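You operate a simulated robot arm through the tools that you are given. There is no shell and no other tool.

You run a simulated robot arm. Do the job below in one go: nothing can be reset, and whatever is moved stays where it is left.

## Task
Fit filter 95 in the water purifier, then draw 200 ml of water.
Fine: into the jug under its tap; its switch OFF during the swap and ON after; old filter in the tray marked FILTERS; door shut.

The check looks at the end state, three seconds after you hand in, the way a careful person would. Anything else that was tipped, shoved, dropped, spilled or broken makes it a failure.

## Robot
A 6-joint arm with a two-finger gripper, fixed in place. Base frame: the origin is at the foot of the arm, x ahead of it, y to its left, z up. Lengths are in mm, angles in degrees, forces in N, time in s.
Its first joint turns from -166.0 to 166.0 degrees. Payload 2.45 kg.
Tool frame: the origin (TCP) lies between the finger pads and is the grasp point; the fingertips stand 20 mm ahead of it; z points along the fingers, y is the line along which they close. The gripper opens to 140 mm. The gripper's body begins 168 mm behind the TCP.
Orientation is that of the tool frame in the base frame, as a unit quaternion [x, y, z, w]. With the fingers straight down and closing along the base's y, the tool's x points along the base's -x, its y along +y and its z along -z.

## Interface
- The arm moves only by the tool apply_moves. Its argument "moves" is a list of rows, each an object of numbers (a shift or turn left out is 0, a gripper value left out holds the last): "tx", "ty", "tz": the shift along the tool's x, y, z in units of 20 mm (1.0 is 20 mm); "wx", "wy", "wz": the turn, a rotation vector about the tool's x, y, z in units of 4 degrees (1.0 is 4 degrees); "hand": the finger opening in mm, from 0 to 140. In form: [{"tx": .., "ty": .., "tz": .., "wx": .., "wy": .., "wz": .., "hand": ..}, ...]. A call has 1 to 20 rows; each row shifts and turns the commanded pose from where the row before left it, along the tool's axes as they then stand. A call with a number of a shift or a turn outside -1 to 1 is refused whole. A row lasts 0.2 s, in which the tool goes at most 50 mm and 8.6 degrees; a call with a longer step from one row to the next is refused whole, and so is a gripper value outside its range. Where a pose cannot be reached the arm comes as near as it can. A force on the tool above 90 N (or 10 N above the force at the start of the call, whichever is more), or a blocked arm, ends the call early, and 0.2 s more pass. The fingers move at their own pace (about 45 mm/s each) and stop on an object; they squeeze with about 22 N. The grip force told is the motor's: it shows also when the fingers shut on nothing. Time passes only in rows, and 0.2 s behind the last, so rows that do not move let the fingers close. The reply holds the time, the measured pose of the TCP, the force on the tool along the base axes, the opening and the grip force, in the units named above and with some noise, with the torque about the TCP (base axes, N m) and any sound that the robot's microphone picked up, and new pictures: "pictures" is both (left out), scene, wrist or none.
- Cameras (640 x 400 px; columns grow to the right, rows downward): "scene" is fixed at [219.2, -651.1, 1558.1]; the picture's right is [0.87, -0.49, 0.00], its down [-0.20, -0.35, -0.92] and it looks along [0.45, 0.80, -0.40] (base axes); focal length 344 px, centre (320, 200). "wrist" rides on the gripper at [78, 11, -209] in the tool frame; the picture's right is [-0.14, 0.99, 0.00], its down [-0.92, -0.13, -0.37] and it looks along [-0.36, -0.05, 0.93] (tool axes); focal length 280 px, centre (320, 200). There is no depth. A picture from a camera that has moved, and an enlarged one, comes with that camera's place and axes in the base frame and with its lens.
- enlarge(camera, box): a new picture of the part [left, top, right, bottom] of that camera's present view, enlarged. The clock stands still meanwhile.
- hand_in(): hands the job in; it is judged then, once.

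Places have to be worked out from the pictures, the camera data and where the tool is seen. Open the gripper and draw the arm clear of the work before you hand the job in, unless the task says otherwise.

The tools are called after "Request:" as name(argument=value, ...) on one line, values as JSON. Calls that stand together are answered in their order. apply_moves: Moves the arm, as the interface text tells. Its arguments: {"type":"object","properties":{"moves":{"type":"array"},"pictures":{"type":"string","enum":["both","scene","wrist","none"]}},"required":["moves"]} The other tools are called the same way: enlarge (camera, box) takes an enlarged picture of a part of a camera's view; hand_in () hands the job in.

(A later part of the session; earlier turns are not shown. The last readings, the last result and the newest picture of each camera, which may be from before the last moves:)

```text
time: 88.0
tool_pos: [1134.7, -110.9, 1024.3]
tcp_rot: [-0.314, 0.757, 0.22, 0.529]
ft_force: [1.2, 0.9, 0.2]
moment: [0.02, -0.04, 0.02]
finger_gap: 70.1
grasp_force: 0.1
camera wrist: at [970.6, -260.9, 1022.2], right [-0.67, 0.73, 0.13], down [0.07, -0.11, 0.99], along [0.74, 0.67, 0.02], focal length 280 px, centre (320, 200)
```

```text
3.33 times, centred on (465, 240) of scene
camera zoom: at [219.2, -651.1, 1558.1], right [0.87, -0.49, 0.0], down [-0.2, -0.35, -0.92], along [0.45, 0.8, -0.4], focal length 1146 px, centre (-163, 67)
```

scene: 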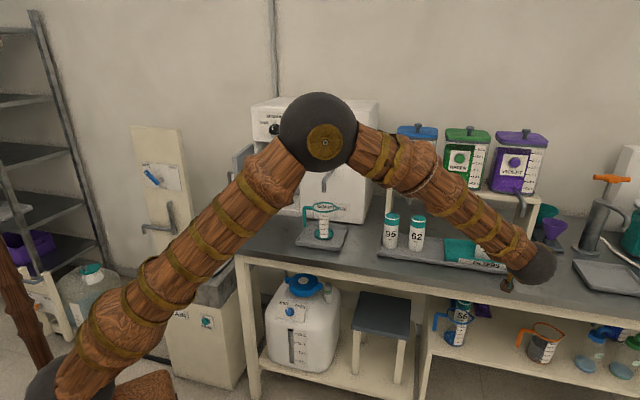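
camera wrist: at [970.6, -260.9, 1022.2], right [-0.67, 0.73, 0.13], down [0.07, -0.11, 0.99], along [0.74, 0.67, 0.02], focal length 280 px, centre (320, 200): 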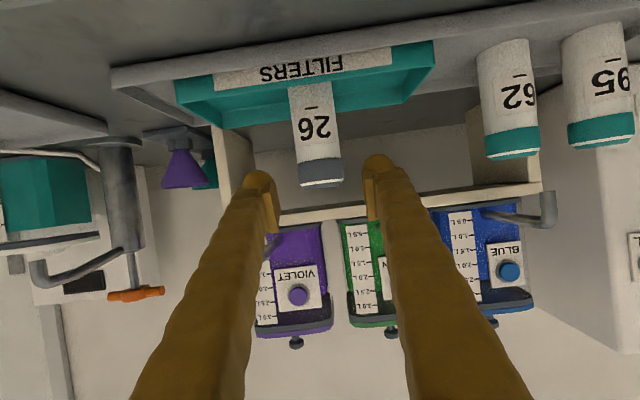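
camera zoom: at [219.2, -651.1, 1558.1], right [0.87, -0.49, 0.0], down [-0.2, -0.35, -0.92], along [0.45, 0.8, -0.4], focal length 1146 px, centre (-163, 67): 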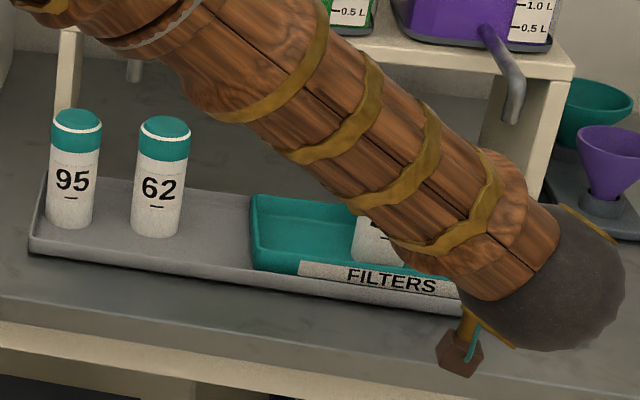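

Old filter 26 stands in the tray. Now I move left in front of filter 95 and lower to its grip height.

Request:
apply_moves(moves=[{"ty": 1}, {"ty": 1}, {"ty": 1}, {"ty": 1}, {"ty": 1}, {"ty": 1}, {"ty": 1}, {"ty": 1}, {"ty": 1}, {"ty": 1}, {"ty": 1}, {"ty": 1}, {"ty": 1}, {"ty": 1}, {"ty": 1}, {"ty": 0.85}, {"tx": 0.94, "tz": 0.343}, {"tx": 0.94, "tz": 0.343}, {"tx": 0.94, "tz": 0.343}, {}], pictures="both")

Request:
enlarge(camera="wrist", box=[200, 20, 440, 270])

Request:
enlarge(camera="scene", box=[370, 190, 560, 300])

```text
time: 92.2
tool_pos: [910.5, 113.8, 964.4]
tcp_rot: [-0.314, 0.757, 0.22, 0.529]
ft_force: [-0.2, 0.3, 0.6]
moment: [0.01, -0.01, 0.01]
finger_gap: 69.8
grasp_force: 0.1
camera wrist: at [746.5, -37.3, 962.4], right [-0.67, 0.73, 0.13], down [0.07, -0.11, 0.99], along [0.74, 0.67, 0.02], focal length 280 px, centre (320, 200)
```

scene: 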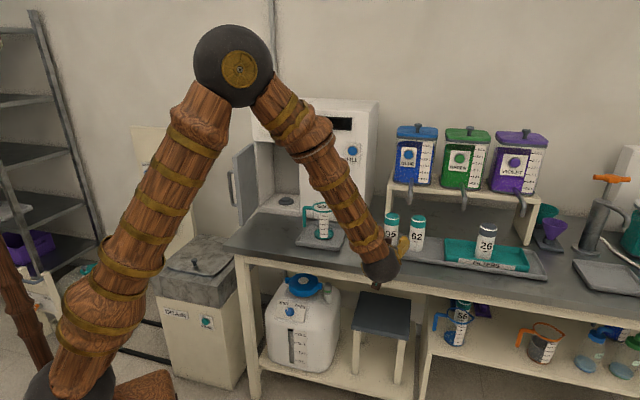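
wrist: 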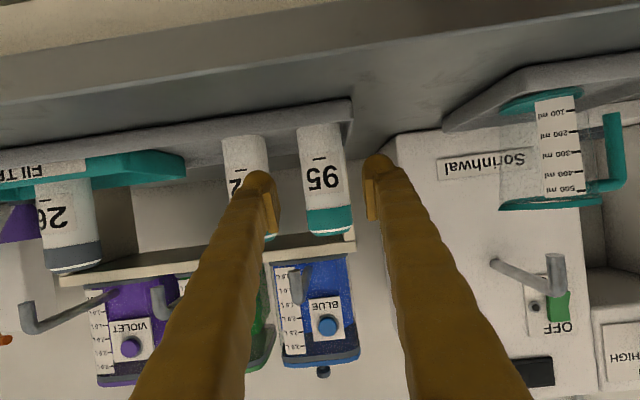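

```text
1.60 times, centred on (320, 145) of wrist
camera zoom: at [746.5, -37.3, 962.4], right [-0.67, 0.73, 0.13], down [0.07, -0.11, 0.99], along [0.74, 0.67, 0.02], focal length 449 px, centre (320, 288)
```

zoom: 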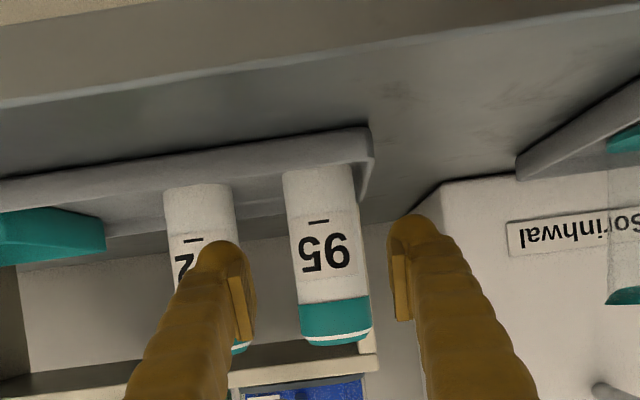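

```text
3.37 times, centred on (465, 245) of scene
camera zoom: at [219.2, -651.1, 1558.1], right [0.87, -0.49, 0.0], down [-0.2, -0.35, -0.92], along [0.45, 0.8, -0.4], focal length 1159 px, centre (-168, 48)
```

zoom: 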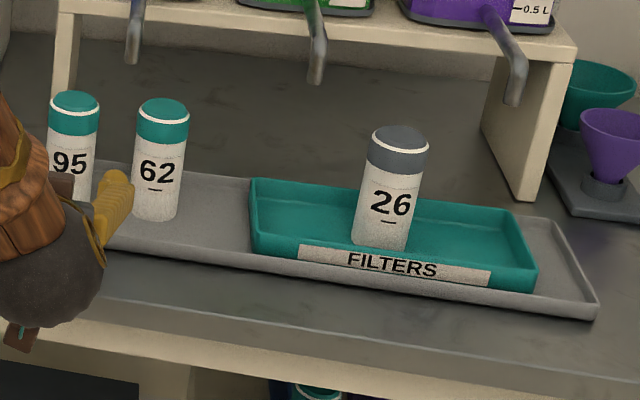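

Filter 26 stands upright in the FILTERS tray, and 95 is straight ahead. I measure 95 more closely.

Request:
enlarge(camera="wrist", box=[270, 110, 380, 240])

```text
3.08 times, centred on (325, 175) of wrist
camera zoom: at [746.5, -37.3, 962.4], right [-0.67, 0.73, 0.13], down [0.07, -0.11, 0.99], along [0.74, 0.67, 0.02], focal length 863 px, centre (305, 277)
```

zoom: 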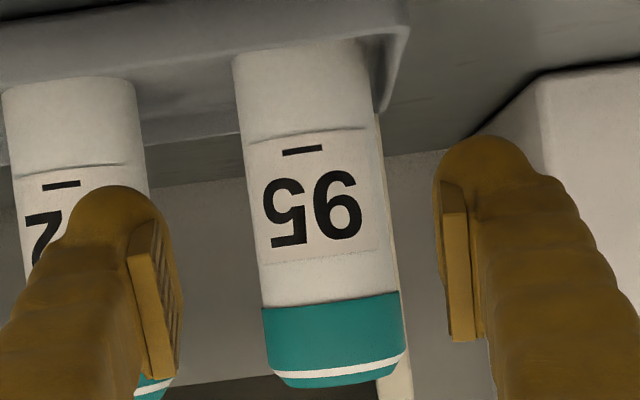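

95's axis is about 84 mm ahead of the TCP and ~3 mm to the left; 62 is ~83 mm to its right. I narrow to 64 mm, lower to z≈940 and approach 50 mm.

Request:
apply_moves(moves=[{"hand": 64, "ty": 0.145}, {"tx": 0.38, "tz": 0.14}, {"tx": 0.38, "tz": 0.14}, {"tx": 0.38, "tz": 0.14}, {"tz": 0.586, "tx": -0.214}, {"tz": 0.586, "tx": -0.214}, {"tz": 0.586, "tx": -0.214}, {"tz": 0.586, "tx": -0.214}, {}], pictures="both")

Request:
enlarge(camera="wrist", box=[240, 100, 400, 260])

Request:
enlarge(camera="scene", box=[360, 190, 480, 290])

```text
time: 94.2
tool_pos: [944.9, 149.9, 939.3]
tcp_rot: [-0.314, 0.757, 0.22, 0.529]
ft_force: [0.6, 0.7, -0.4]
moment: [-0.01, 0.02, -0.01]
finger_gap: 63.8
grasp_force: 0.0
camera wrist: at [779.8, -0.4, 937.4], right [-0.67, 0.73, 0.13], down [0.07, -0.11, 0.99], along [0.74, 0.67, 0.02], focal length 280 px, centre (320, 200)
```

scene: 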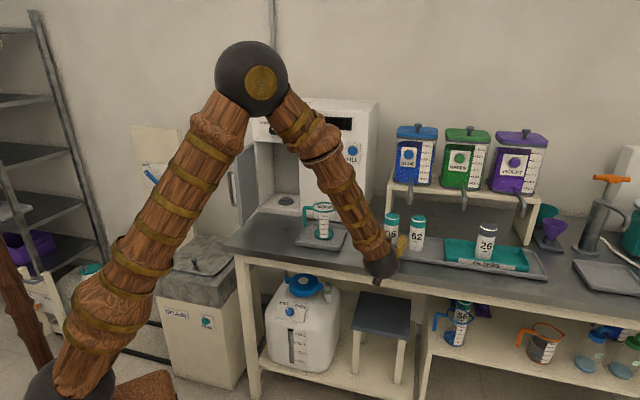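
wrist: 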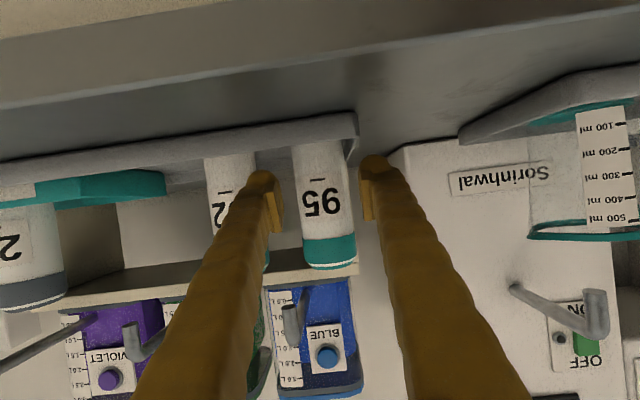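

```text
2.50 times, centred on (320, 180) of wrist
camera zoom: at [779.8, -0.4, 937.4], right [-0.67, 0.73, 0.13], down [0.07, -0.11, 0.99], along [0.74, 0.67, 0.02], focal length 701 px, centre (320, 250)
```

zoom: 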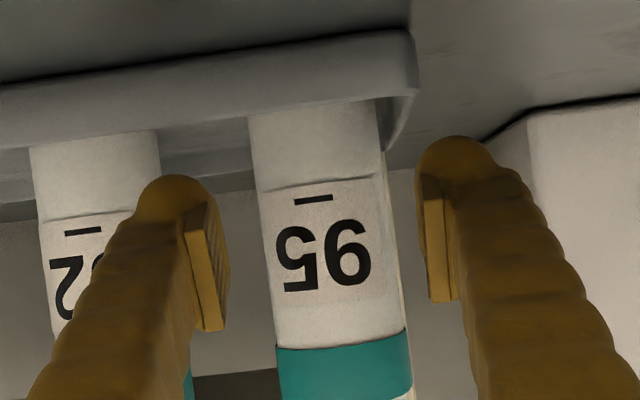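

```text
4.00 times, centred on (420, 240) of scene
camera zoom: at [219.2, -651.1, 1558.1], right [0.87, -0.49, 0.0], down [-0.2, -0.35, -0.92], along [0.45, 0.8, -0.4], focal length 1376 px, centre (-80, 40)
```

zoom: 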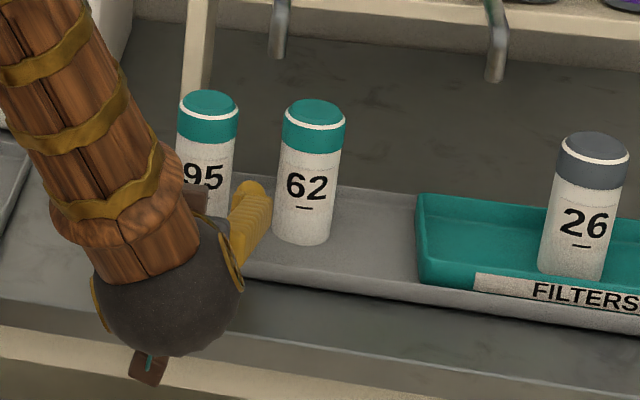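

95 is centred; its axis is ~37 mm ahead. I advance 37 mm and check the centring before closing.

Request:
apply_moves(moves=[{"tz": 0.579, "tx": -0.212}, {"tz": 0.579, "tx": -0.212}, {"tz": 0.579, "tx": -0.212}, {}], pictures="wrist")

Request:
enlarge(camera="wrist", box=[250, 130, 390, 230])

```text
time: 95.2
tool_pos: [969.2, 176.2, 939.2]
tcp_rot: [-0.314, 0.757, 0.22, 0.529]
ft_force: [0.2, -0.1, -0.2]
moment: [-0.02, 0.02, -0.02]
finger_gap: 64.1
grasp_force: 0.0
camera wrist: at [805.4, 25.7, 937.9], right [-0.67, 0.73, 0.13], down [0.07, -0.11, 0.99], along [0.74, 0.67, 0.02], focal length 280 px, centre (320, 200)
```

wrist: 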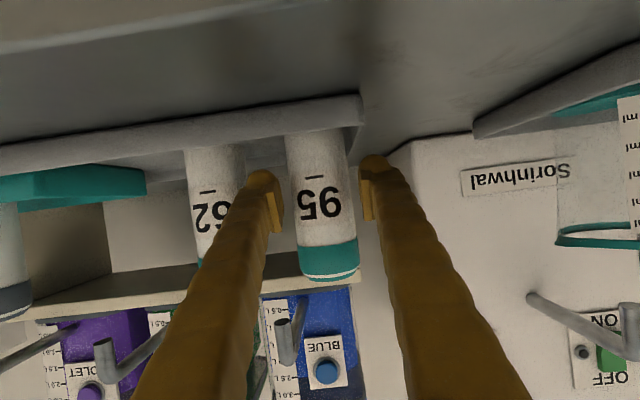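

```text
4.00 times, centred on (320, 180) of wrist
camera zoom: at [805.4, 25.7, 937.9], right [-0.67, 0.73, 0.13], down [0.07, -0.11, 0.99], along [0.74, 0.67, 0.02], focal length 1122 px, centre (320, 280)
```

zoom: 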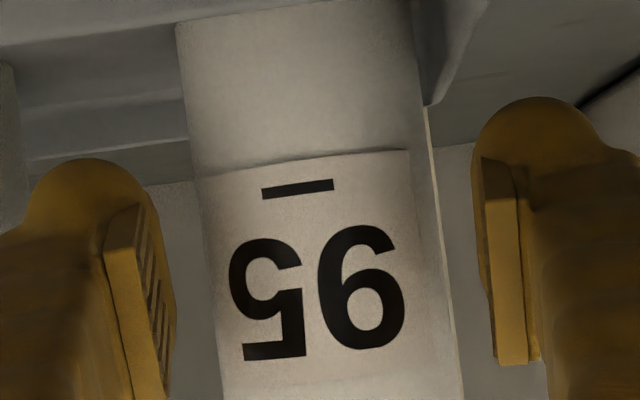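

The width says the axis is still ~12 mm beyond the TCP. I advance 12 mm more and look again.

Request:
apply_moves(moves=[{"tz": 0.282, "tx": -0.103}, {"tz": 0.282, "tx": -0.103}, {}], pictures="wrist")

Request:
enlarge(camera="wrist", box=[250, 150, 390, 250])

```text
time: 96.0
tool_pos: [978.4, 186.4, 938.7]
tcp_rot: [-0.313, 0.758, 0.219, 0.529]
ft_force: [0.5, -0.1, 0.7]
moment: [0.05, 0.03, 0.01]
finger_gap: 63.6
grasp_force: 0.1
camera wrist: at [814.0, 34.6, 938.1], right [-0.67, 0.73, 0.13], down [0.07, -0.11, 0.99], along [0.74, 0.67, 0.02], focal length 280 px, centre (320, 200)
```

wrist: 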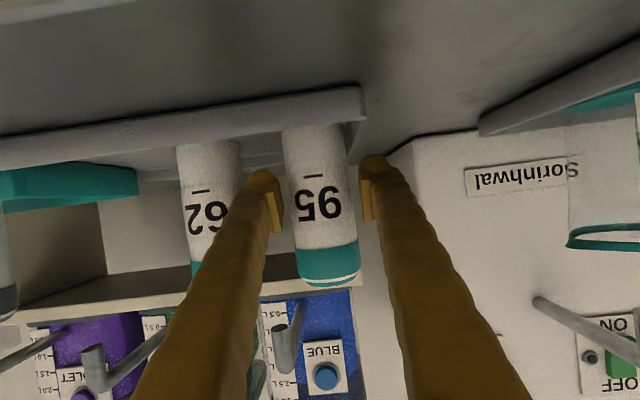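

```text
4.00 times, centred on (320, 200) of wrist
camera zoom: at [814.0, 34.6, 938.1], right [-0.67, 0.73, 0.13], down [0.07, -0.11, 0.99], along [0.74, 0.67, 0.02], focal length 1122 px, centre (320, 200)
```

zoom: 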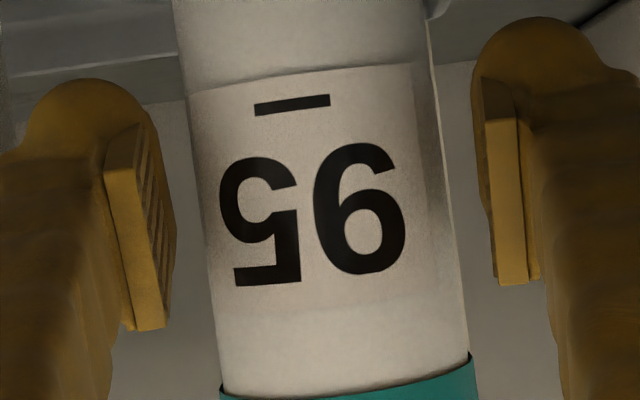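

Cap edge lies at the same image height as with the old filter, so the grip height is identical; it is ~4 mm deep and ~1 mm to the left. I correct and close.

Request:
apply_moves(moves=[{"tz": 0.188, "tx": -0.069, "ty": 0.055}, {}, {"hand": 0}, {}, {}, {}, {}], pictures="wrist")

Request:
enlarge(camera="wrist", box=[250, 150, 390, 250])

```text
time: 97.6
tool_pos: [980.5, 189.3, 938.9]
tcp_rot: [-0.314, 0.757, 0.22, 0.529]
ft_force: [-1.1, 1.4, 1.8]
moment: [0.24, 0.06, 0.06]
finger_gap: 48.0
grasp_force: 21.8
camera wrist: at [816.0, 38.4, 937.8], right [-0.67, 0.73, 0.13], down [0.07, -0.11, 0.99], along [0.74, 0.67, 0.02], focal length 280 px, centre (320, 200)
```

wrist: 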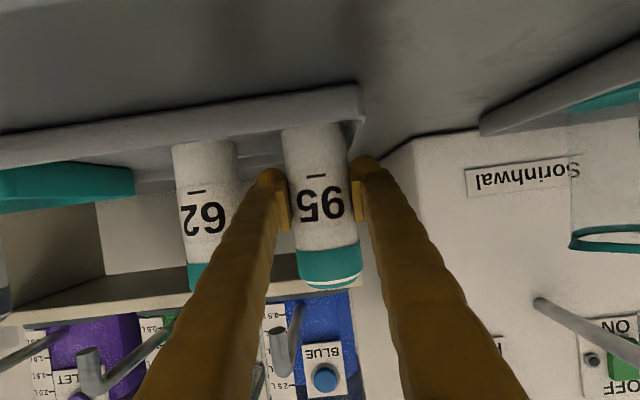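

```text
4.00 times, centred on (320, 200) of wrist
camera zoom: at [816.0, 38.4, 937.8], right [-0.67, 0.73, 0.13], down [0.07, -0.11, 0.99], along [0.74, 0.67, 0.02], focal length 1122 px, centre (320, 200)
```

zoom: 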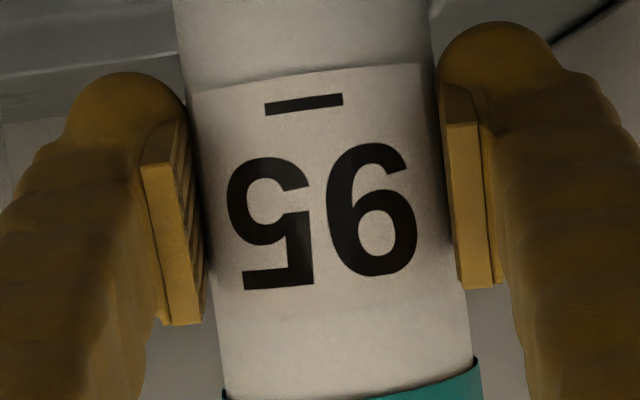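

Filter 95 is gripped (48.0 mm, same scale and height as the old one was). I lift it 30 mm, draw it back clear of the tray and taps, then raise it.

Request:
apply_moves(moves=[{"tx": -0.47, "tz": -0.172}, {"tx": -0.47, "tz": -0.172}, {"tx": -0.47, "tz": -0.172}, {}, {"tz": -0.782, "tx": 0.286}, {"tz": -0.782, "tx": 0.286}, {"tz": -0.782, "tx": 0.286}, {"tz": -0.782, "tx": 0.286}, {"tz": -0.782, "tx": 0.286}, {"tz": -0.782, "tx": 0.286}, {"tx": -0.94, "tz": -0.343}, {"tx": -0.94, "tz": -0.343}, {"tx": -0.94, "tz": -0.343}, {"tx": -0.94, "tz": -0.343}, {"tx": -0.94, "tz": -0.343}, {"tx": -0.94, "tz": -0.343}, {}], pictures="both")

Request:
enlarge(camera="scene", box=[360, 150, 560, 300])

```text
time: 101.2
tool_pos: [909.7, 118.8, 1088.9]
tcp_rot: [-0.315, 0.757, 0.221, 0.528]
ft_force: [-0.3, -0.3, -1.7]
moment: [0.0, 0.0, -0.01]
finger_gap: 47.8
grasp_force: 21.9
camera wrist: at [745.7, -31.7, 1088.0], right [-0.67, 0.73, 0.13], down [0.07, -0.11, 0.99], along [0.74, 0.67, 0.02], focal length 280 px, centre (320, 200)
```

scene: 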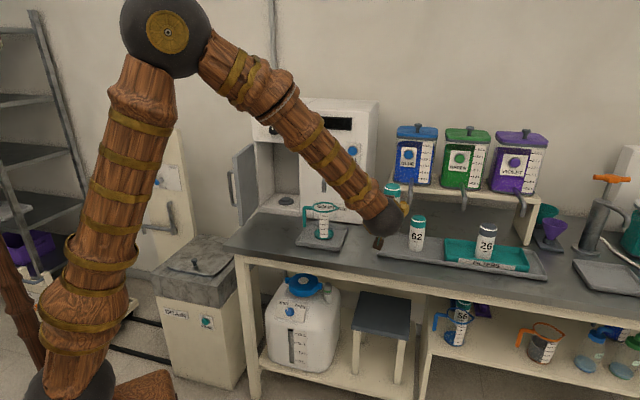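
wrist: 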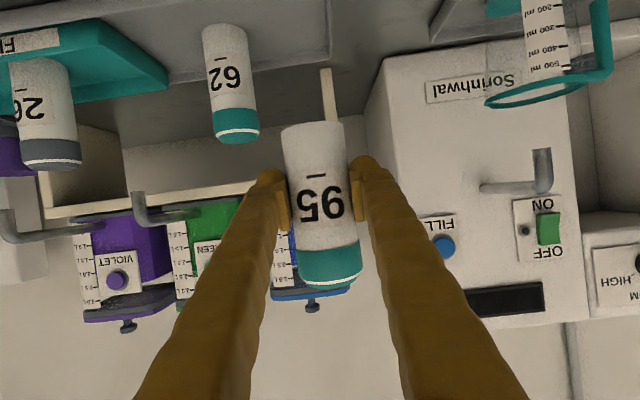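

```text
2.67 times, centred on (460, 225) of scene
camera zoom: at [219.2, -651.1, 1558.1], right [0.87, -0.49, 0.0], down [-0.2, -0.35, -0.92], along [0.45, 0.8, -0.4], focal length 917 px, centre (-53, 133)
```

zoom: 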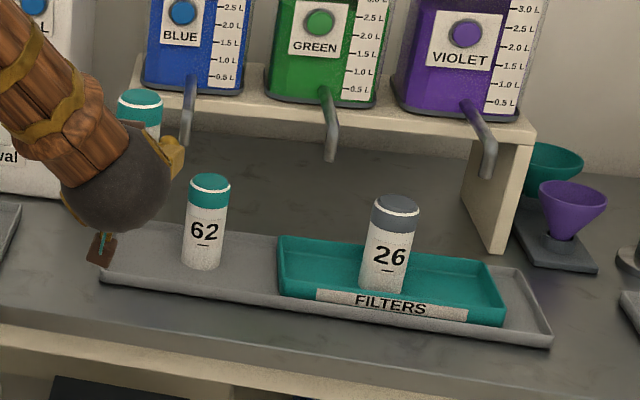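

95 is held upright, 62 and 26 stand undisturbed. I travel back left at z≈1090, returning the heading to 54° on the way.

Request:
apply_moves(moves=[{"ty": 0.935, "tz": 0.12, "tx": -0.044}, {"ty": 0.935, "tz": 0.12, "tx": -0.044}, {"ty": 0.935, "tz": 0.12, "tx": -0.044}, {"ty": 0.935, "tz": 0.12, "tx": -0.044}, {"ty": 0.935, "tz": 0.12, "tx": -0.044}, {"ty": 0.935, "tz": 0.12, "tx": -0.044}, {"ty": 0.935, "tz": 0.12, "tx": -0.044}, {"ty": 0.935, "tz": 0.12, "tx": -0.044}, {"ty": 0.935, "tz": 0.12, "tx": -0.044}, {"ty": 0.935, "tz": 0.12, "tx": -0.044}, {"ty": 0.935, "tz": 0.12, "tx": -0.044}, {"ty": 0.935, "tz": 0.12, "tx": -0.044}, {"ty": 0.935, "tz": 0.12, "tx": -0.044}, {"wx": -0.703, "wz": -0.259}, {"wx": -0.703, "wz": -0.259}, {"wx": -0.68, "wz": -0.25}, {}], pictures="scene")

```text
time: 104.8
tool_pos: [762.2, 312.9, 1090.1]
tcp_rot: [-0.371, 0.731, 0.26, 0.511]
ft_force: [-0.5, -0.3, -2.1]
moment: [-0.02, 0.03, 0.0]
finger_gap: 47.8
grasp_force: 21.6
```

scene: 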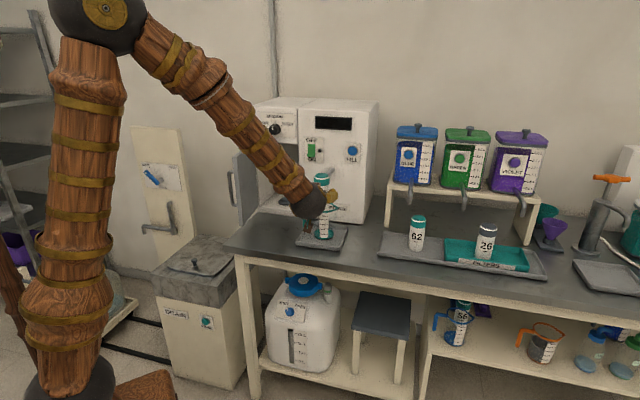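

At a=318, heading 54° again. I move left to line up with the chamber axis and lower to the exit height of z≈1026.

Request:
apply_moves(moves=[{"ty": 0.914, "tz": 0.217, "tx": -0.08}, {"ty": 0.914, "tz": 0.217, "tx": -0.08}, {"ty": 0.914, "tz": 0.217, "tx": -0.08}, {"ty": 0.914, "tz": 0.217, "tx": -0.08}, {"ty": 0.914, "tz": 0.217, "tx": -0.08}, {"ty": 0.914, "tz": 0.217, "tx": -0.08}, {"ty": 0.914, "tz": 0.217, "tx": -0.08}, {"ty": 0.914, "tz": 0.217, "tx": -0.08}, {"ty": 0.914, "tz": 0.217, "tx": -0.08}, {"ty": 0.914, "tz": 0.217, "tx": -0.08}, {"ty": 0.914, "tz": 0.217, "tx": -0.08}, {"tx": 0.75, "tz": 0.2765}, {"tx": 0.75, "tz": 0.2765}, {"tx": 0.75, "tz": 0.2765}, {"tx": 0.75, "tz": 0.2765}, {}], pictures="both")

Request:
enlarge(camera="scene", box=[220, 120, 360, 230])

```text
time: 108.2
tool_pos: [628.3, 473.3, 1025.7]
tcp_rot: [-0.373, 0.73, 0.261, 0.51]
ft_force: [-0.2, 0.5, -2.4]
moment: [-0.04, 0.02, -0.01]
finger_gap: 47.9
grasp_force: 22.2
camera wrist: at [489.2, 298.7, 1024.3], right [-0.77, 0.62, 0.13], down [0.09, -0.1, 0.99], along [0.63, 0.78, 0.02], focal length 280 px, centre (320, 200)
```

scene: 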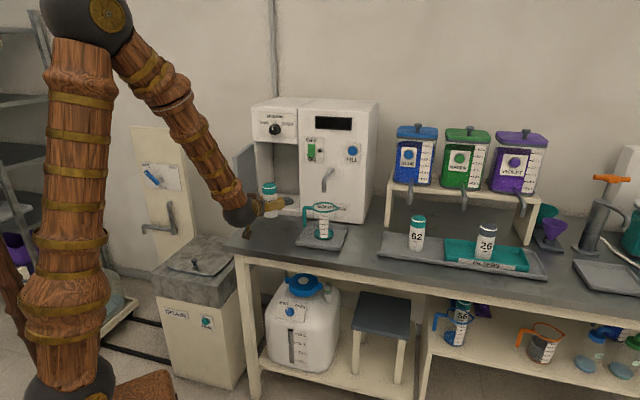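
wrist: 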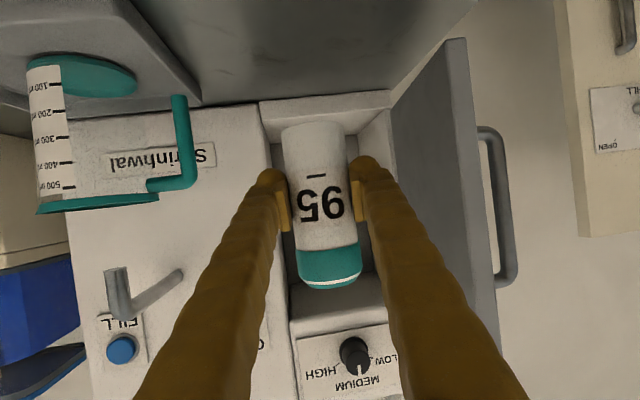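

```text
3.64 times, centred on (290, 175) of scene
camera zoom: at [219.2, -651.1, 1558.1], right [0.87, -0.49, 0.0], down [-0.2, -0.35, -0.92], along [0.45, 0.8, -0.4], focal length 1251 px, centre (429, 291)
```

zoom: 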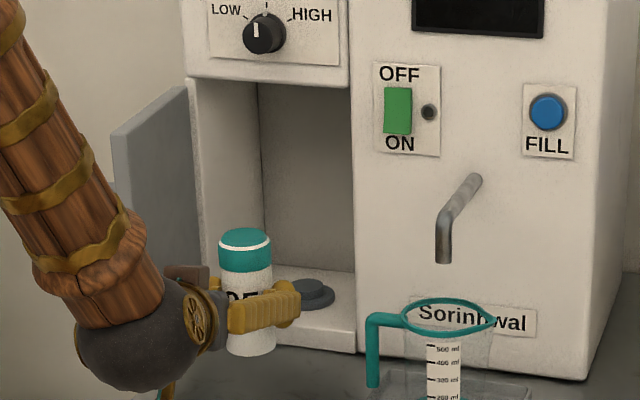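

The seat with its raised hub is visible in the chamber. I need 260 mm forward and 2 mm right; I go 200 mm first at this height.

Request:
apply_moves(moves=[{"tz": 0.938, "tx": -0.3456, "ty": -0.01}, {"tz": 0.938, "tx": -0.3456, "ty": -0.01}, {"tz": 0.938, "tx": -0.3456, "ty": -0.01}, {"tz": 0.938, "tx": -0.3456, "ty": -0.01}, {"tz": 0.938, "tx": -0.3456, "ty": -0.01}, {"tz": 0.938, "tx": -0.3456, "ty": -0.01}, {"tz": 0.938, "tx": -0.3456, "ty": -0.01}, {"tz": 0.938, "tx": -0.3456, "ty": -0.01}, {"tz": 0.938, "tx": -0.3456, "ty": -0.01}, {"tz": 0.938, "tx": -0.3456}, {}], pictures="both")

Request:
enlarge(camera="scene", box=[230, 140, 340, 230])

```text
time: 110.6
tool_pos: [749.9, 634.5, 1026.2]
tcp_rot: [-0.372, 0.73, 0.26, 0.511]
ft_force: [-0.2, -0.7, -2.9]
moment: [0.0, 0.01, 0.01]
finger_gap: 47.7
grasp_force: 22.5
camera wrist: at [609.9, 459.9, 1025.2], right [-0.77, 0.62, 0.13], down [0.09, -0.1, 0.99], along [0.63, 0.78, 0.02], focal length 280 px, centre (320, 200)
```

scene: 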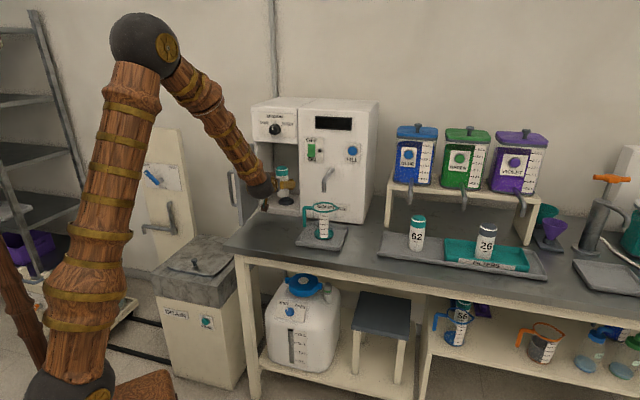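
wrist: 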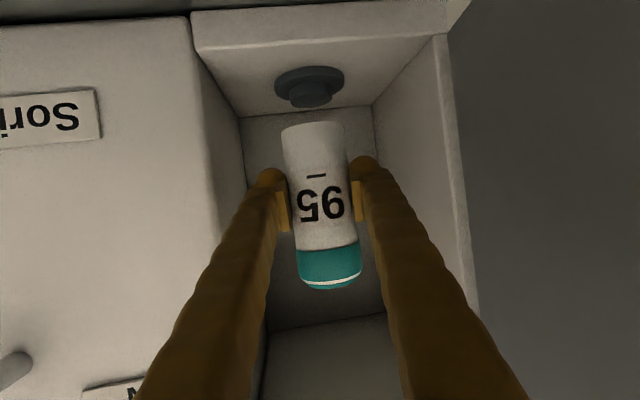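

```text
4.44 times, centred on (285, 185) of scene
camera zoom: at [219.2, -651.1, 1558.1], right [0.87, -0.49, 0.0], down [-0.2, -0.35, -0.92], along [0.45, 0.8, -0.4], focal length 1529 px, centre (476, 267)
```

zoom: 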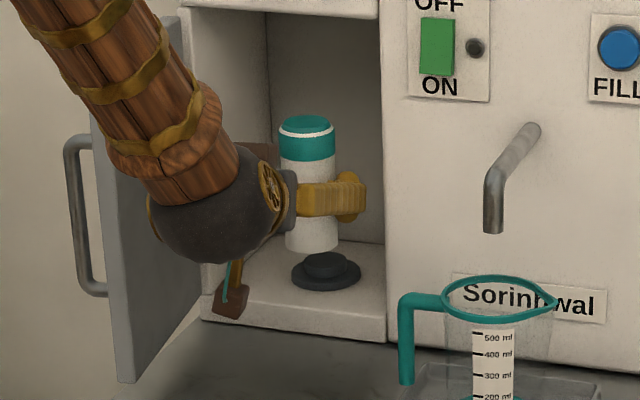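

The filter is inside the chamber, about 58 mm short of the seat axis. I enlarge the view to check sideways alignment against the hub.

Request:
enlarge(camera="wrist", box=[240, 50, 400, 150])

```text
4.00 times, centred on (320, 100) of wrist
camera zoom: at [609.9, 459.9, 1025.2], right [-0.77, 0.62, 0.13], down [0.09, -0.1, 0.99], along [0.63, 0.78, 0.02], focal length 1122 px, centre (320, 600)
```

zoom: 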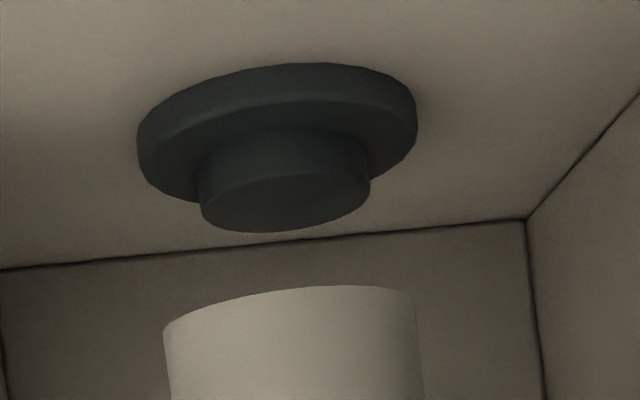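

The hub's top centre is at about (a=72, b=1036, z=930); I need 59 mm forward and 0.8 mm left. I move there and hover above it.

Request:
apply_moves(moves=[{"tz": 0.688, "tx": -0.2536, "ty": 0.01}, {"tz": 0.688, "tx": -0.2536, "ty": 0.01}, {"tz": 0.688, "tx": -0.2536, "ty": 0.01}, {"tz": 0.688, "tx": -0.2536, "ty": 0.01}, {}, {}], pictures="both")

Request:
enlarge(camera="wrist", box=[240, 40, 400, 140])

Request:
enlarge(camera="scene", box=[250, 150, 330, 220])

```text
time: 112.0
tool_pos: [780.9, 682.1, 1027.6]
tcp_rot: [-0.372, 0.73, 0.261, 0.511]
ft_force: [0.4, 1.3, -1.7]
moment: [-0.05, -0.02, -0.02]
finger_gap: 47.7
grasp_force: 21.9
camera wrist: at [642.5, 507.3, 1026.1], right [-0.77, 0.62, 0.13], down [0.09, -0.1, 0.99], along [0.63, 0.78, 0.02], focal length 280 px, centre (320, 200)
```

scene: 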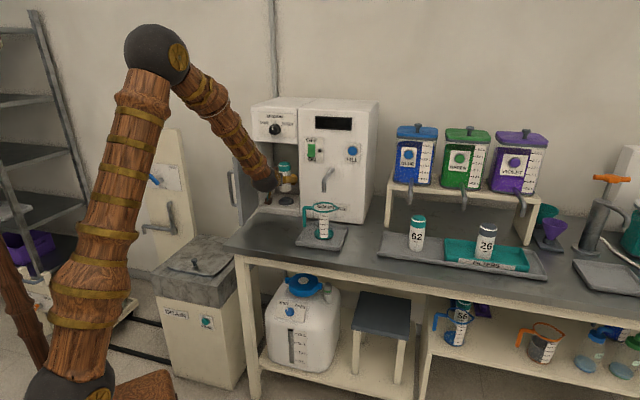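
wrist: 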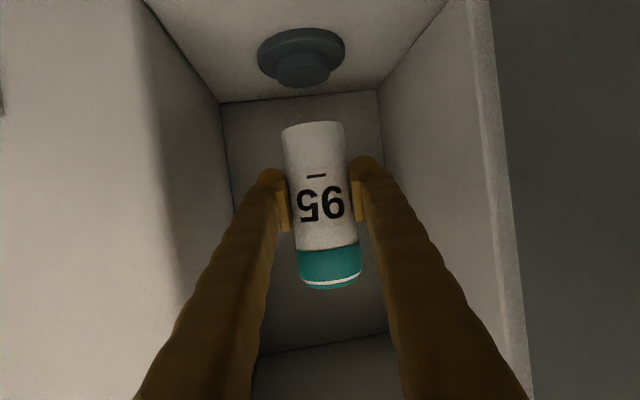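

```text
4.00 times, centred on (320, 90) of wrist
camera zoom: at [642.5, 507.3, 1026.1], right [-0.77, 0.62, 0.13], down [0.09, -0.1, 0.99], along [0.63, 0.78, 0.02], focal length 1122 px, centre (320, 640)
```

zoom: 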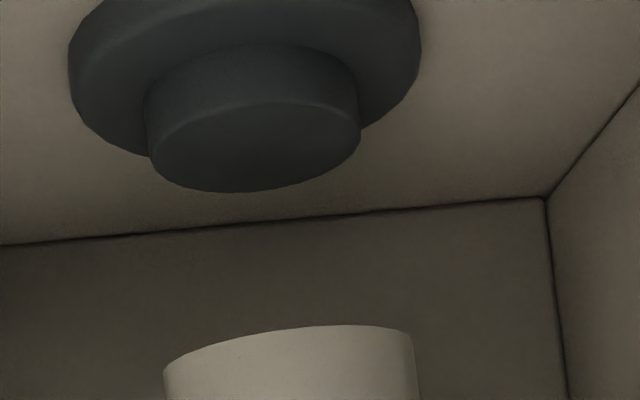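

```text
5.71 times, centred on (290, 185) of scene
camera zoom: at [219.2, -651.1, 1558.1], right [0.87, -0.49, 0.0], down [-0.2, -0.35, -0.92], along [0.45, 0.8, -0.4], focal length 1966 px, centre (491, 286)
```

zoom: 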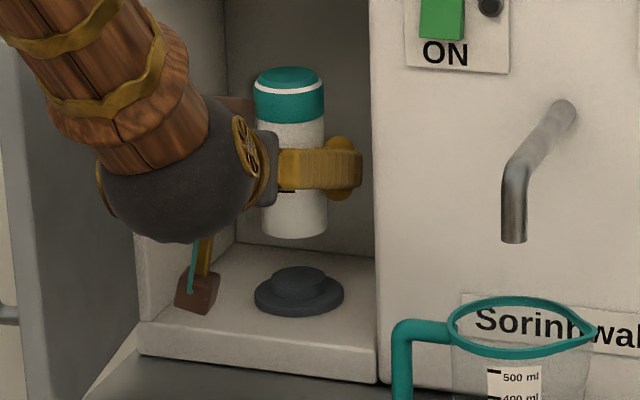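

The hub appears ~0.8 mm to the right and a few mm further. I correct 3 mm forward, 1 mm right, and lower 34 mm toward the hub.

Request:
apply_moves(moves=[{"tz": 0.14, "tx": -0.052, "ty": -0.05}, {"tx": 0.399, "tz": 0.147}, {"tx": 0.399, "tz": 0.147}, {"tx": 0.399, "tz": 0.147}, {"tx": 0.399, "tz": 0.147}, {}, {}], pictures="both")

Request:
enlarge(camera="wrist", box=[230, 60, 410, 310])

Request:
enlarge(camera="scene", box=[250, 150, 330, 220])

```text
time: 113.6
tool_pos: [784.5, 682.3, 991.9]
tcp_rot: [-0.372, 0.73, 0.261, 0.51]
ft_force: [0.3, -0.8, -2.8]
moment: [0.0, 0.01, 0.0]
finger_gap: 47.9
grasp_force: 21.9
camera wrist: at [645.6, 508.1, 990.8], right [-0.77, 0.62, 0.13], down [0.09, -0.1, 0.99], along [0.63, 0.78, 0.02], focal length 280 px, centre (320, 200)
```

scene: 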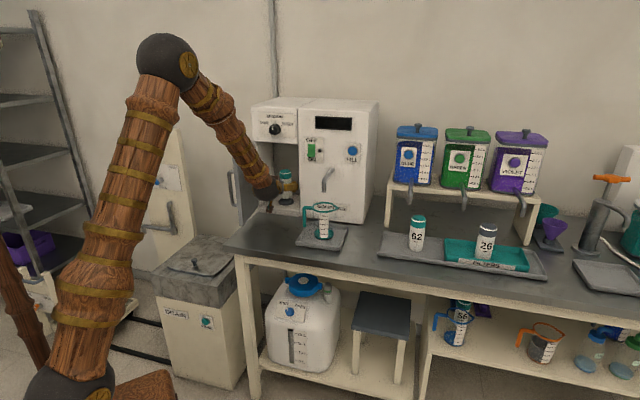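
wrist: 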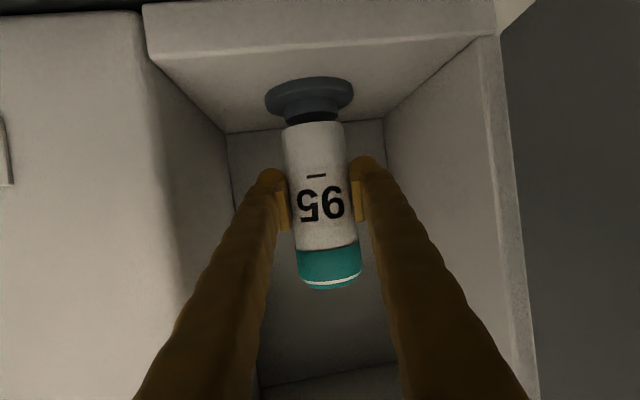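

```text
1.60 times, centred on (320, 185) of wrist
camera zoom: at [645.6, 508.1, 990.8], right [-0.77, 0.62, 0.13], down [0.09, -0.1, 0.99], along [0.63, 0.78, 0.02], focal length 449 px, centre (320, 224)
```

zoom: 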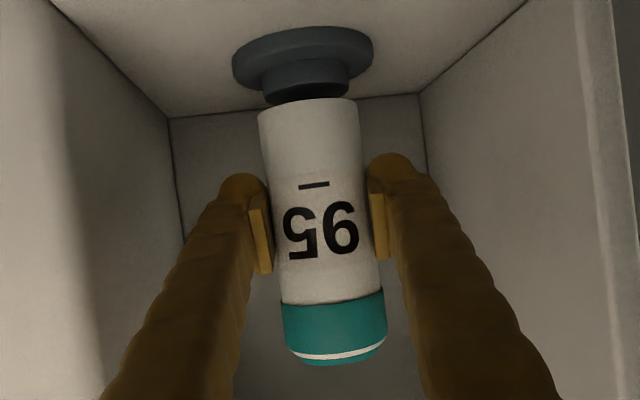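

```text
5.71 times, centred on (290, 185) of scene
camera zoom: at [219.2, -651.1, 1558.1], right [0.87, -0.49, 0.0], down [-0.2, -0.35, -0.92], along [0.45, 0.8, -0.4], focal length 1966 px, centre (491, 286)
```

zoom: 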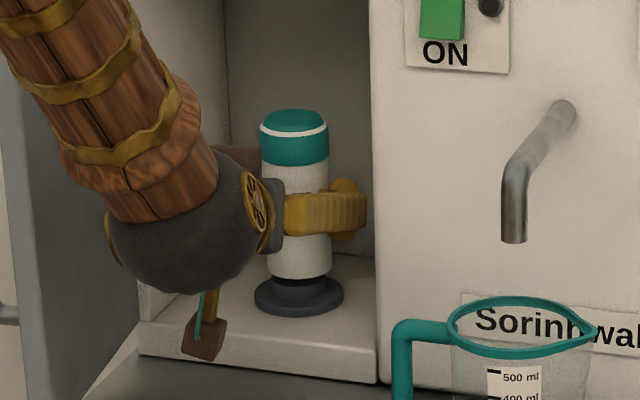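

Alignment over the hub matches the old filter's view. I lower in small steps until contact.

Request:
apply_moves(moves=[{"tx": 0.117, "tz": 0.043}, {"tx": 0.117, "tz": 0.043}, {"tx": 0.047, "tz": 0.017}, {}], pictures="wrist")

```text
time: 114.6
tool_pos: [783.8, 684.2, 985.9]
tcp_rot: [-0.371, 0.731, 0.26, 0.511]
ft_force: [-0.4, 0.4, -0.8]
moment: [-0.03, 0.01, 0.03]
finger_gap: 48.0
grasp_force: 21.2
camera wrist: at [645.4, 508.6, 984.6], right [-0.77, 0.62, 0.13], down [0.09, -0.1, 0.99], along [0.63, 0.78, 0.02], focal length 280 px, centre (320, 200)
```

wrist: 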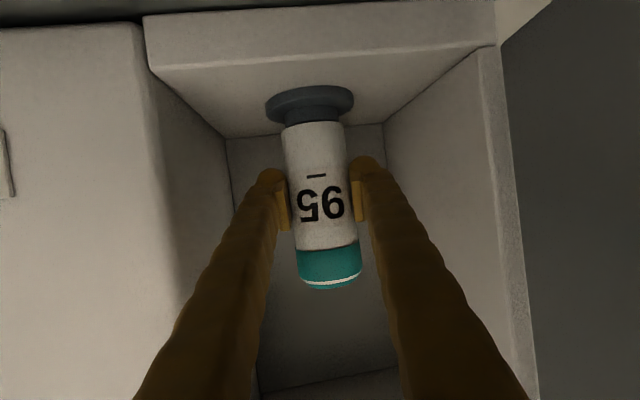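

Just about touching. I press down a few millimetres more and watch for the force and the green band.

Request:
apply_moves(moves=[{"tx": 0.047, "tz": 0.017}, {"tx": 0.047, "tz": 0.017}, {"tx": 0.047, "tz": 0.017}, {}], pictures="wrist")

Request:
enlarge(camera="wrist", box=[230, 60, 410, 310])

```text
time: 115.6
tool_pos: [783.9, 682.1, 984.6]
tcp_rot: [-0.372, 0.73, 0.261, 0.511]
ft_force: [-0.6, 0.4, 2.6]
moment: [0.12, 0.05, 0.02]
finger_gap: 48.0
grasp_force: 21.8
camera wrist: at [645.3, 508.5, 982.7], right [-0.77, 0.62, 0.13], down [0.09, -0.1, 0.99], along [0.63, 0.78, 0.02], focal length 280 px, centre (320, 200)
```

wrist: 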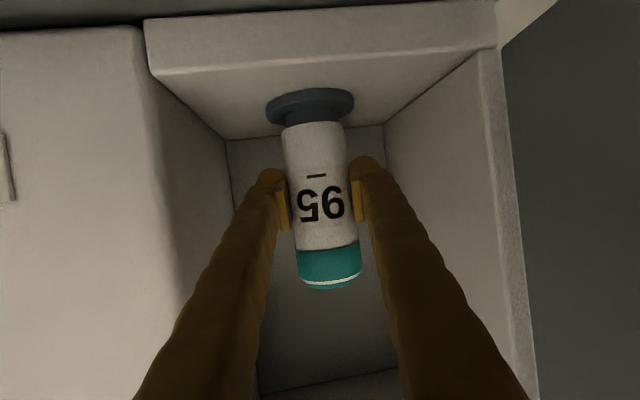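

```text
1.60 times, centred on (320, 185) of wrist
camera zoom: at [645.3, 508.5, 982.7], right [-0.77, 0.62, 0.13], down [0.09, -0.1, 0.99], along [0.63, 0.78, 0.02], focal length 449 px, centre (320, 224)
```

zoom: 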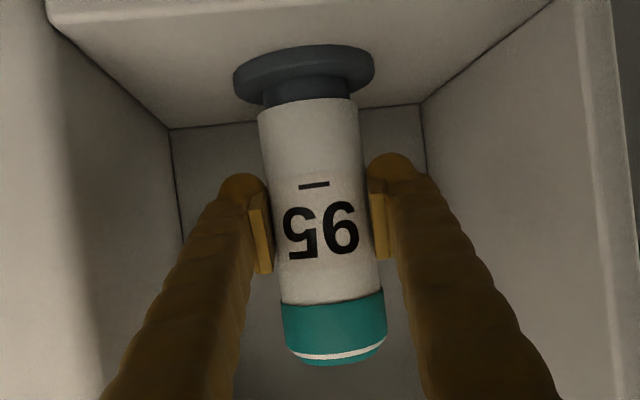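

Contact (about 5 N) but no green band yet. I press on by 2 mm steps.

Request:
apply_moves(moves=[{"tx": 0.047, "tz": 0.017}, {"tx": 0.047, "tz": 0.017}, {}, {}], pictures="wrist")

Request:
enlarge(camera="wrist", box=[230, 60, 410, 310])

```text
time: 116.6
tool_pos: [784.9, 683.8, 982.7]
tcp_rot: [-0.372, 0.73, 0.26, 0.511]
ft_force: [1.7, 3.9, 21.6]
moment: [-0.09, 0.08, 0.01]
finger_gap: 48.1
grasp_force: 22.5
camera wrist: at [645.4, 508.6, 981.1], right [-0.77, 0.62, 0.13], down [0.08, -0.1, 0.99], along [0.63, 0.78, 0.03], focal length 280 px, centre (320, 200)
```

wrist: 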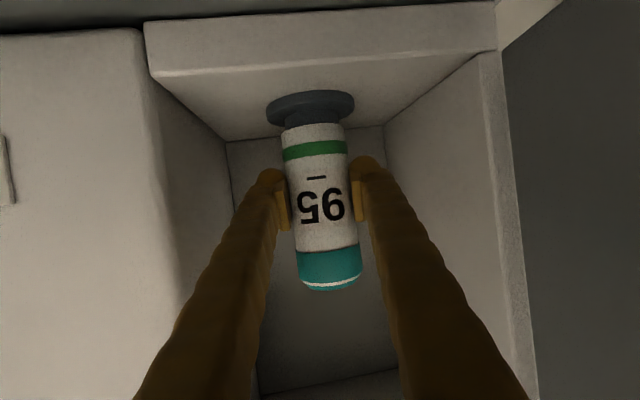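

```text
1.60 times, centred on (320, 185) of wrist
camera zoom: at [645.4, 508.6, 981.1], right [-0.77, 0.62, 0.13], down [0.08, -0.1, 0.99], along [0.63, 0.78, 0.03], focal length 449 px, centre (320, 224)
```

zoom: 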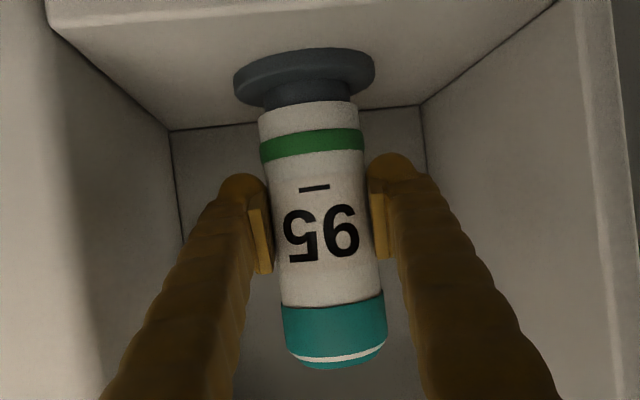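

The green band has appeared: filter 95 is seated. I open the fingers to let go without lifting.

Request:
apply_moves(moves=[{"hand": 54}, {}, {"hand": 72}, {}, {}], pictures="wrist")

```text
time: 117.8
tool_pos: [784.5, 682.7, 981.0]
tcp_rot: [-0.372, 0.73, 0.261, 0.51]
ft_force: [0.5, 0.2, 0.1]
moment: [0.01, 0.01, -0.01]
finger_gap: 71.7
grasp_force: 0.1
camera wrist: at [645.1, 508.3, 980.3], right [-0.77, 0.62, 0.13], down [0.09, -0.1, 0.99], along [0.63, 0.78, 0.02], focal length 280 px, centre (320, 200)
```

wrist: 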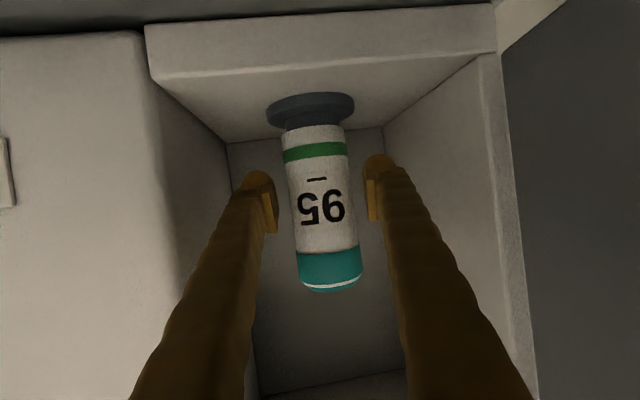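

95 stays seated with its green band. I back straight out of the chamber, then up to z≈1130.

Request:
apply_moves(moves=[{"tz": -0.938, "tx": 0.3456}, {"tz": -0.938, "tx": 0.3456}, {"tz": -0.938, "tx": 0.3456}, {"tz": -0.938, "tx": 0.3456}, {"tz": -0.938, "tx": 0.3456}, {"tz": -0.938, "tx": 0.3456}, {"tz": -0.938, "tx": 0.3456}, {"tz": -0.938, "tx": 0.3456}, {"tz": -0.907, "tx": -0.656}, {"tz": -0.907, "tx": -0.656}, {"tz": -0.907, "tx": -0.656}, {"tz": -0.907, "tx": -0.656}, {"tz": -0.907, "tx": -0.656}, {"tz": -0.907, "tx": -0.656}, {"tz": -0.907, "tx": -0.656}, {"tz": -0.907, "tx": -0.656}, {"hand": 0}, {}], pictures="both")

Request:
enlarge(camera="scene", box=[220, 120, 360, 220])

```text
time: 121.6
tool_pos: [631.7, 473.5, 1129.8]
tcp_rot: [-0.373, 0.73, 0.261, 0.51]
ft_force: [0.1, 0.2, -0.3]
moment: [-0.01, 0.0, -0.02]
finger_gap: 19.1
grasp_force: 0.1
camera wrist: at [492.6, 299.4, 1129.3], right [-0.77, 0.62, 0.13], down [0.09, -0.1, 0.99], along [0.63, 0.78, 0.02], focal length 280 px, centre (320, 200)
```

scene: 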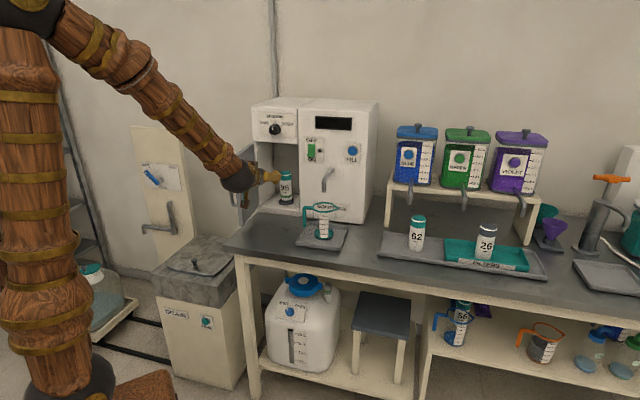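
wrist: 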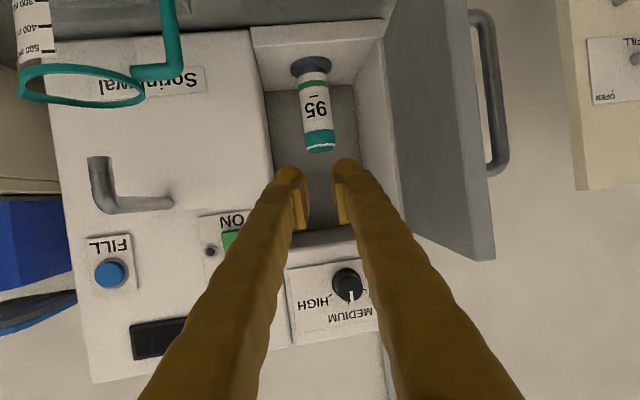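

```text
4.00 times, centred on (290, 170) of scene
camera zoom: at [219.2, -651.1, 1558.1], right [0.87, -0.49, 0.0], down [-0.2, -0.35, -0.92], along [0.45, 0.8, -0.4], focal length 1376 px, centre (440, 320)
```

zoom: 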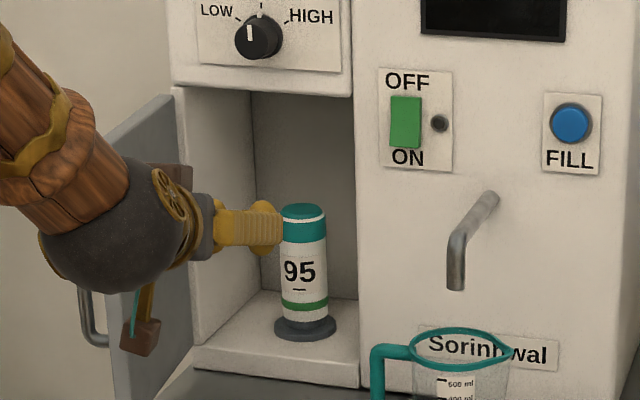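

Filter 95 is in with the green band showing. To shut the door I'll go round its free edge to the left side of the handle: yaw to 61°, back off, then move left past the edge at z≈1130.

Request:
apply_moves(moves=[{"wx": -0.82, "wz": -0.3, "hand": 0}, {"wx": -0.82, "wz": -0.3}, {"ty": 0.24, "tz": -0.79, "tx": 0.288}, {"ty": 0.24, "tz": -0.79, "tx": 0.288}, {"ty": 0.24, "tz": -0.79, "tx": 0.288}, {"ty": 0.24, "tz": -0.79, "tx": 0.288}, {"ty": 0.948, "tz": 0.254, "tx": -0.0925}, {"ty": 0.948, "tz": 0.254, "tx": -0.0925}, {"ty": 0.948, "tz": 0.254, "tx": -0.0925}, {"ty": 0.948, "tz": 0.254, "tx": -0.0925}, {"ty": 0.948, "tz": 0.254, "tx": -0.0925}, {"ty": 0.948, "tz": 0.254, "tx": -0.0925}, {"ty": 0.948, "tz": 0.254, "tx": -0.0925}, {"ty": 0.948, "tz": 0.254, "tx": -0.0925}, {"ty": 0.948, "tz": 0.254, "tx": -0.0925}, {"ty": 0.948, "tz": 0.254, "tx": -0.0925}, {"ty": 0.948, "tz": 0.254, "tx": -0.0925}, {}], pictures="both")

```text
time: 125.4
tool_pos: [431.4, 575.9, 1126.5]
tcp_rot: [-0.415, 0.708, 0.289, 0.493]
ft_force: [0.0, 0.2, -0.4]
moment: [0.0, -0.01, 0.0]
finger_gap: 0.0
grasp_force: 21.2
camera wrist: at [313.6, 386.4, 1126.8], right [-0.84, 0.53, 0.13], down [0.1, -0.09, 0.99], along [0.53, 0.85, 0.02], focal length 280 px, centre (320, 200)
```

scene: 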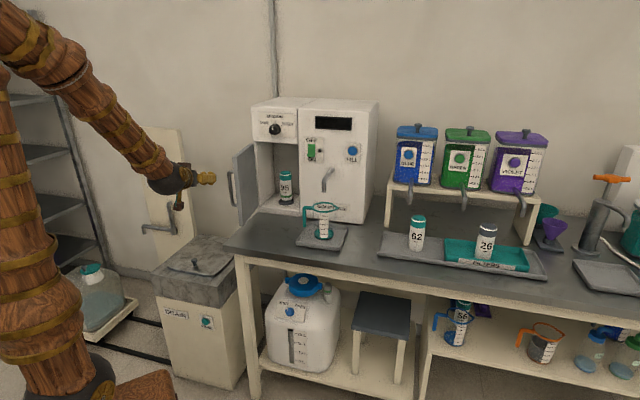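
wrist: 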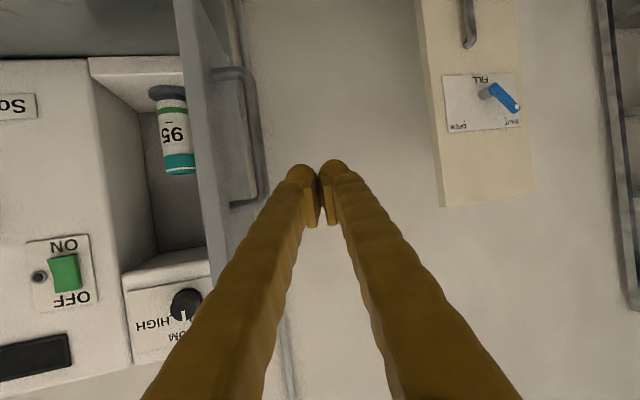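

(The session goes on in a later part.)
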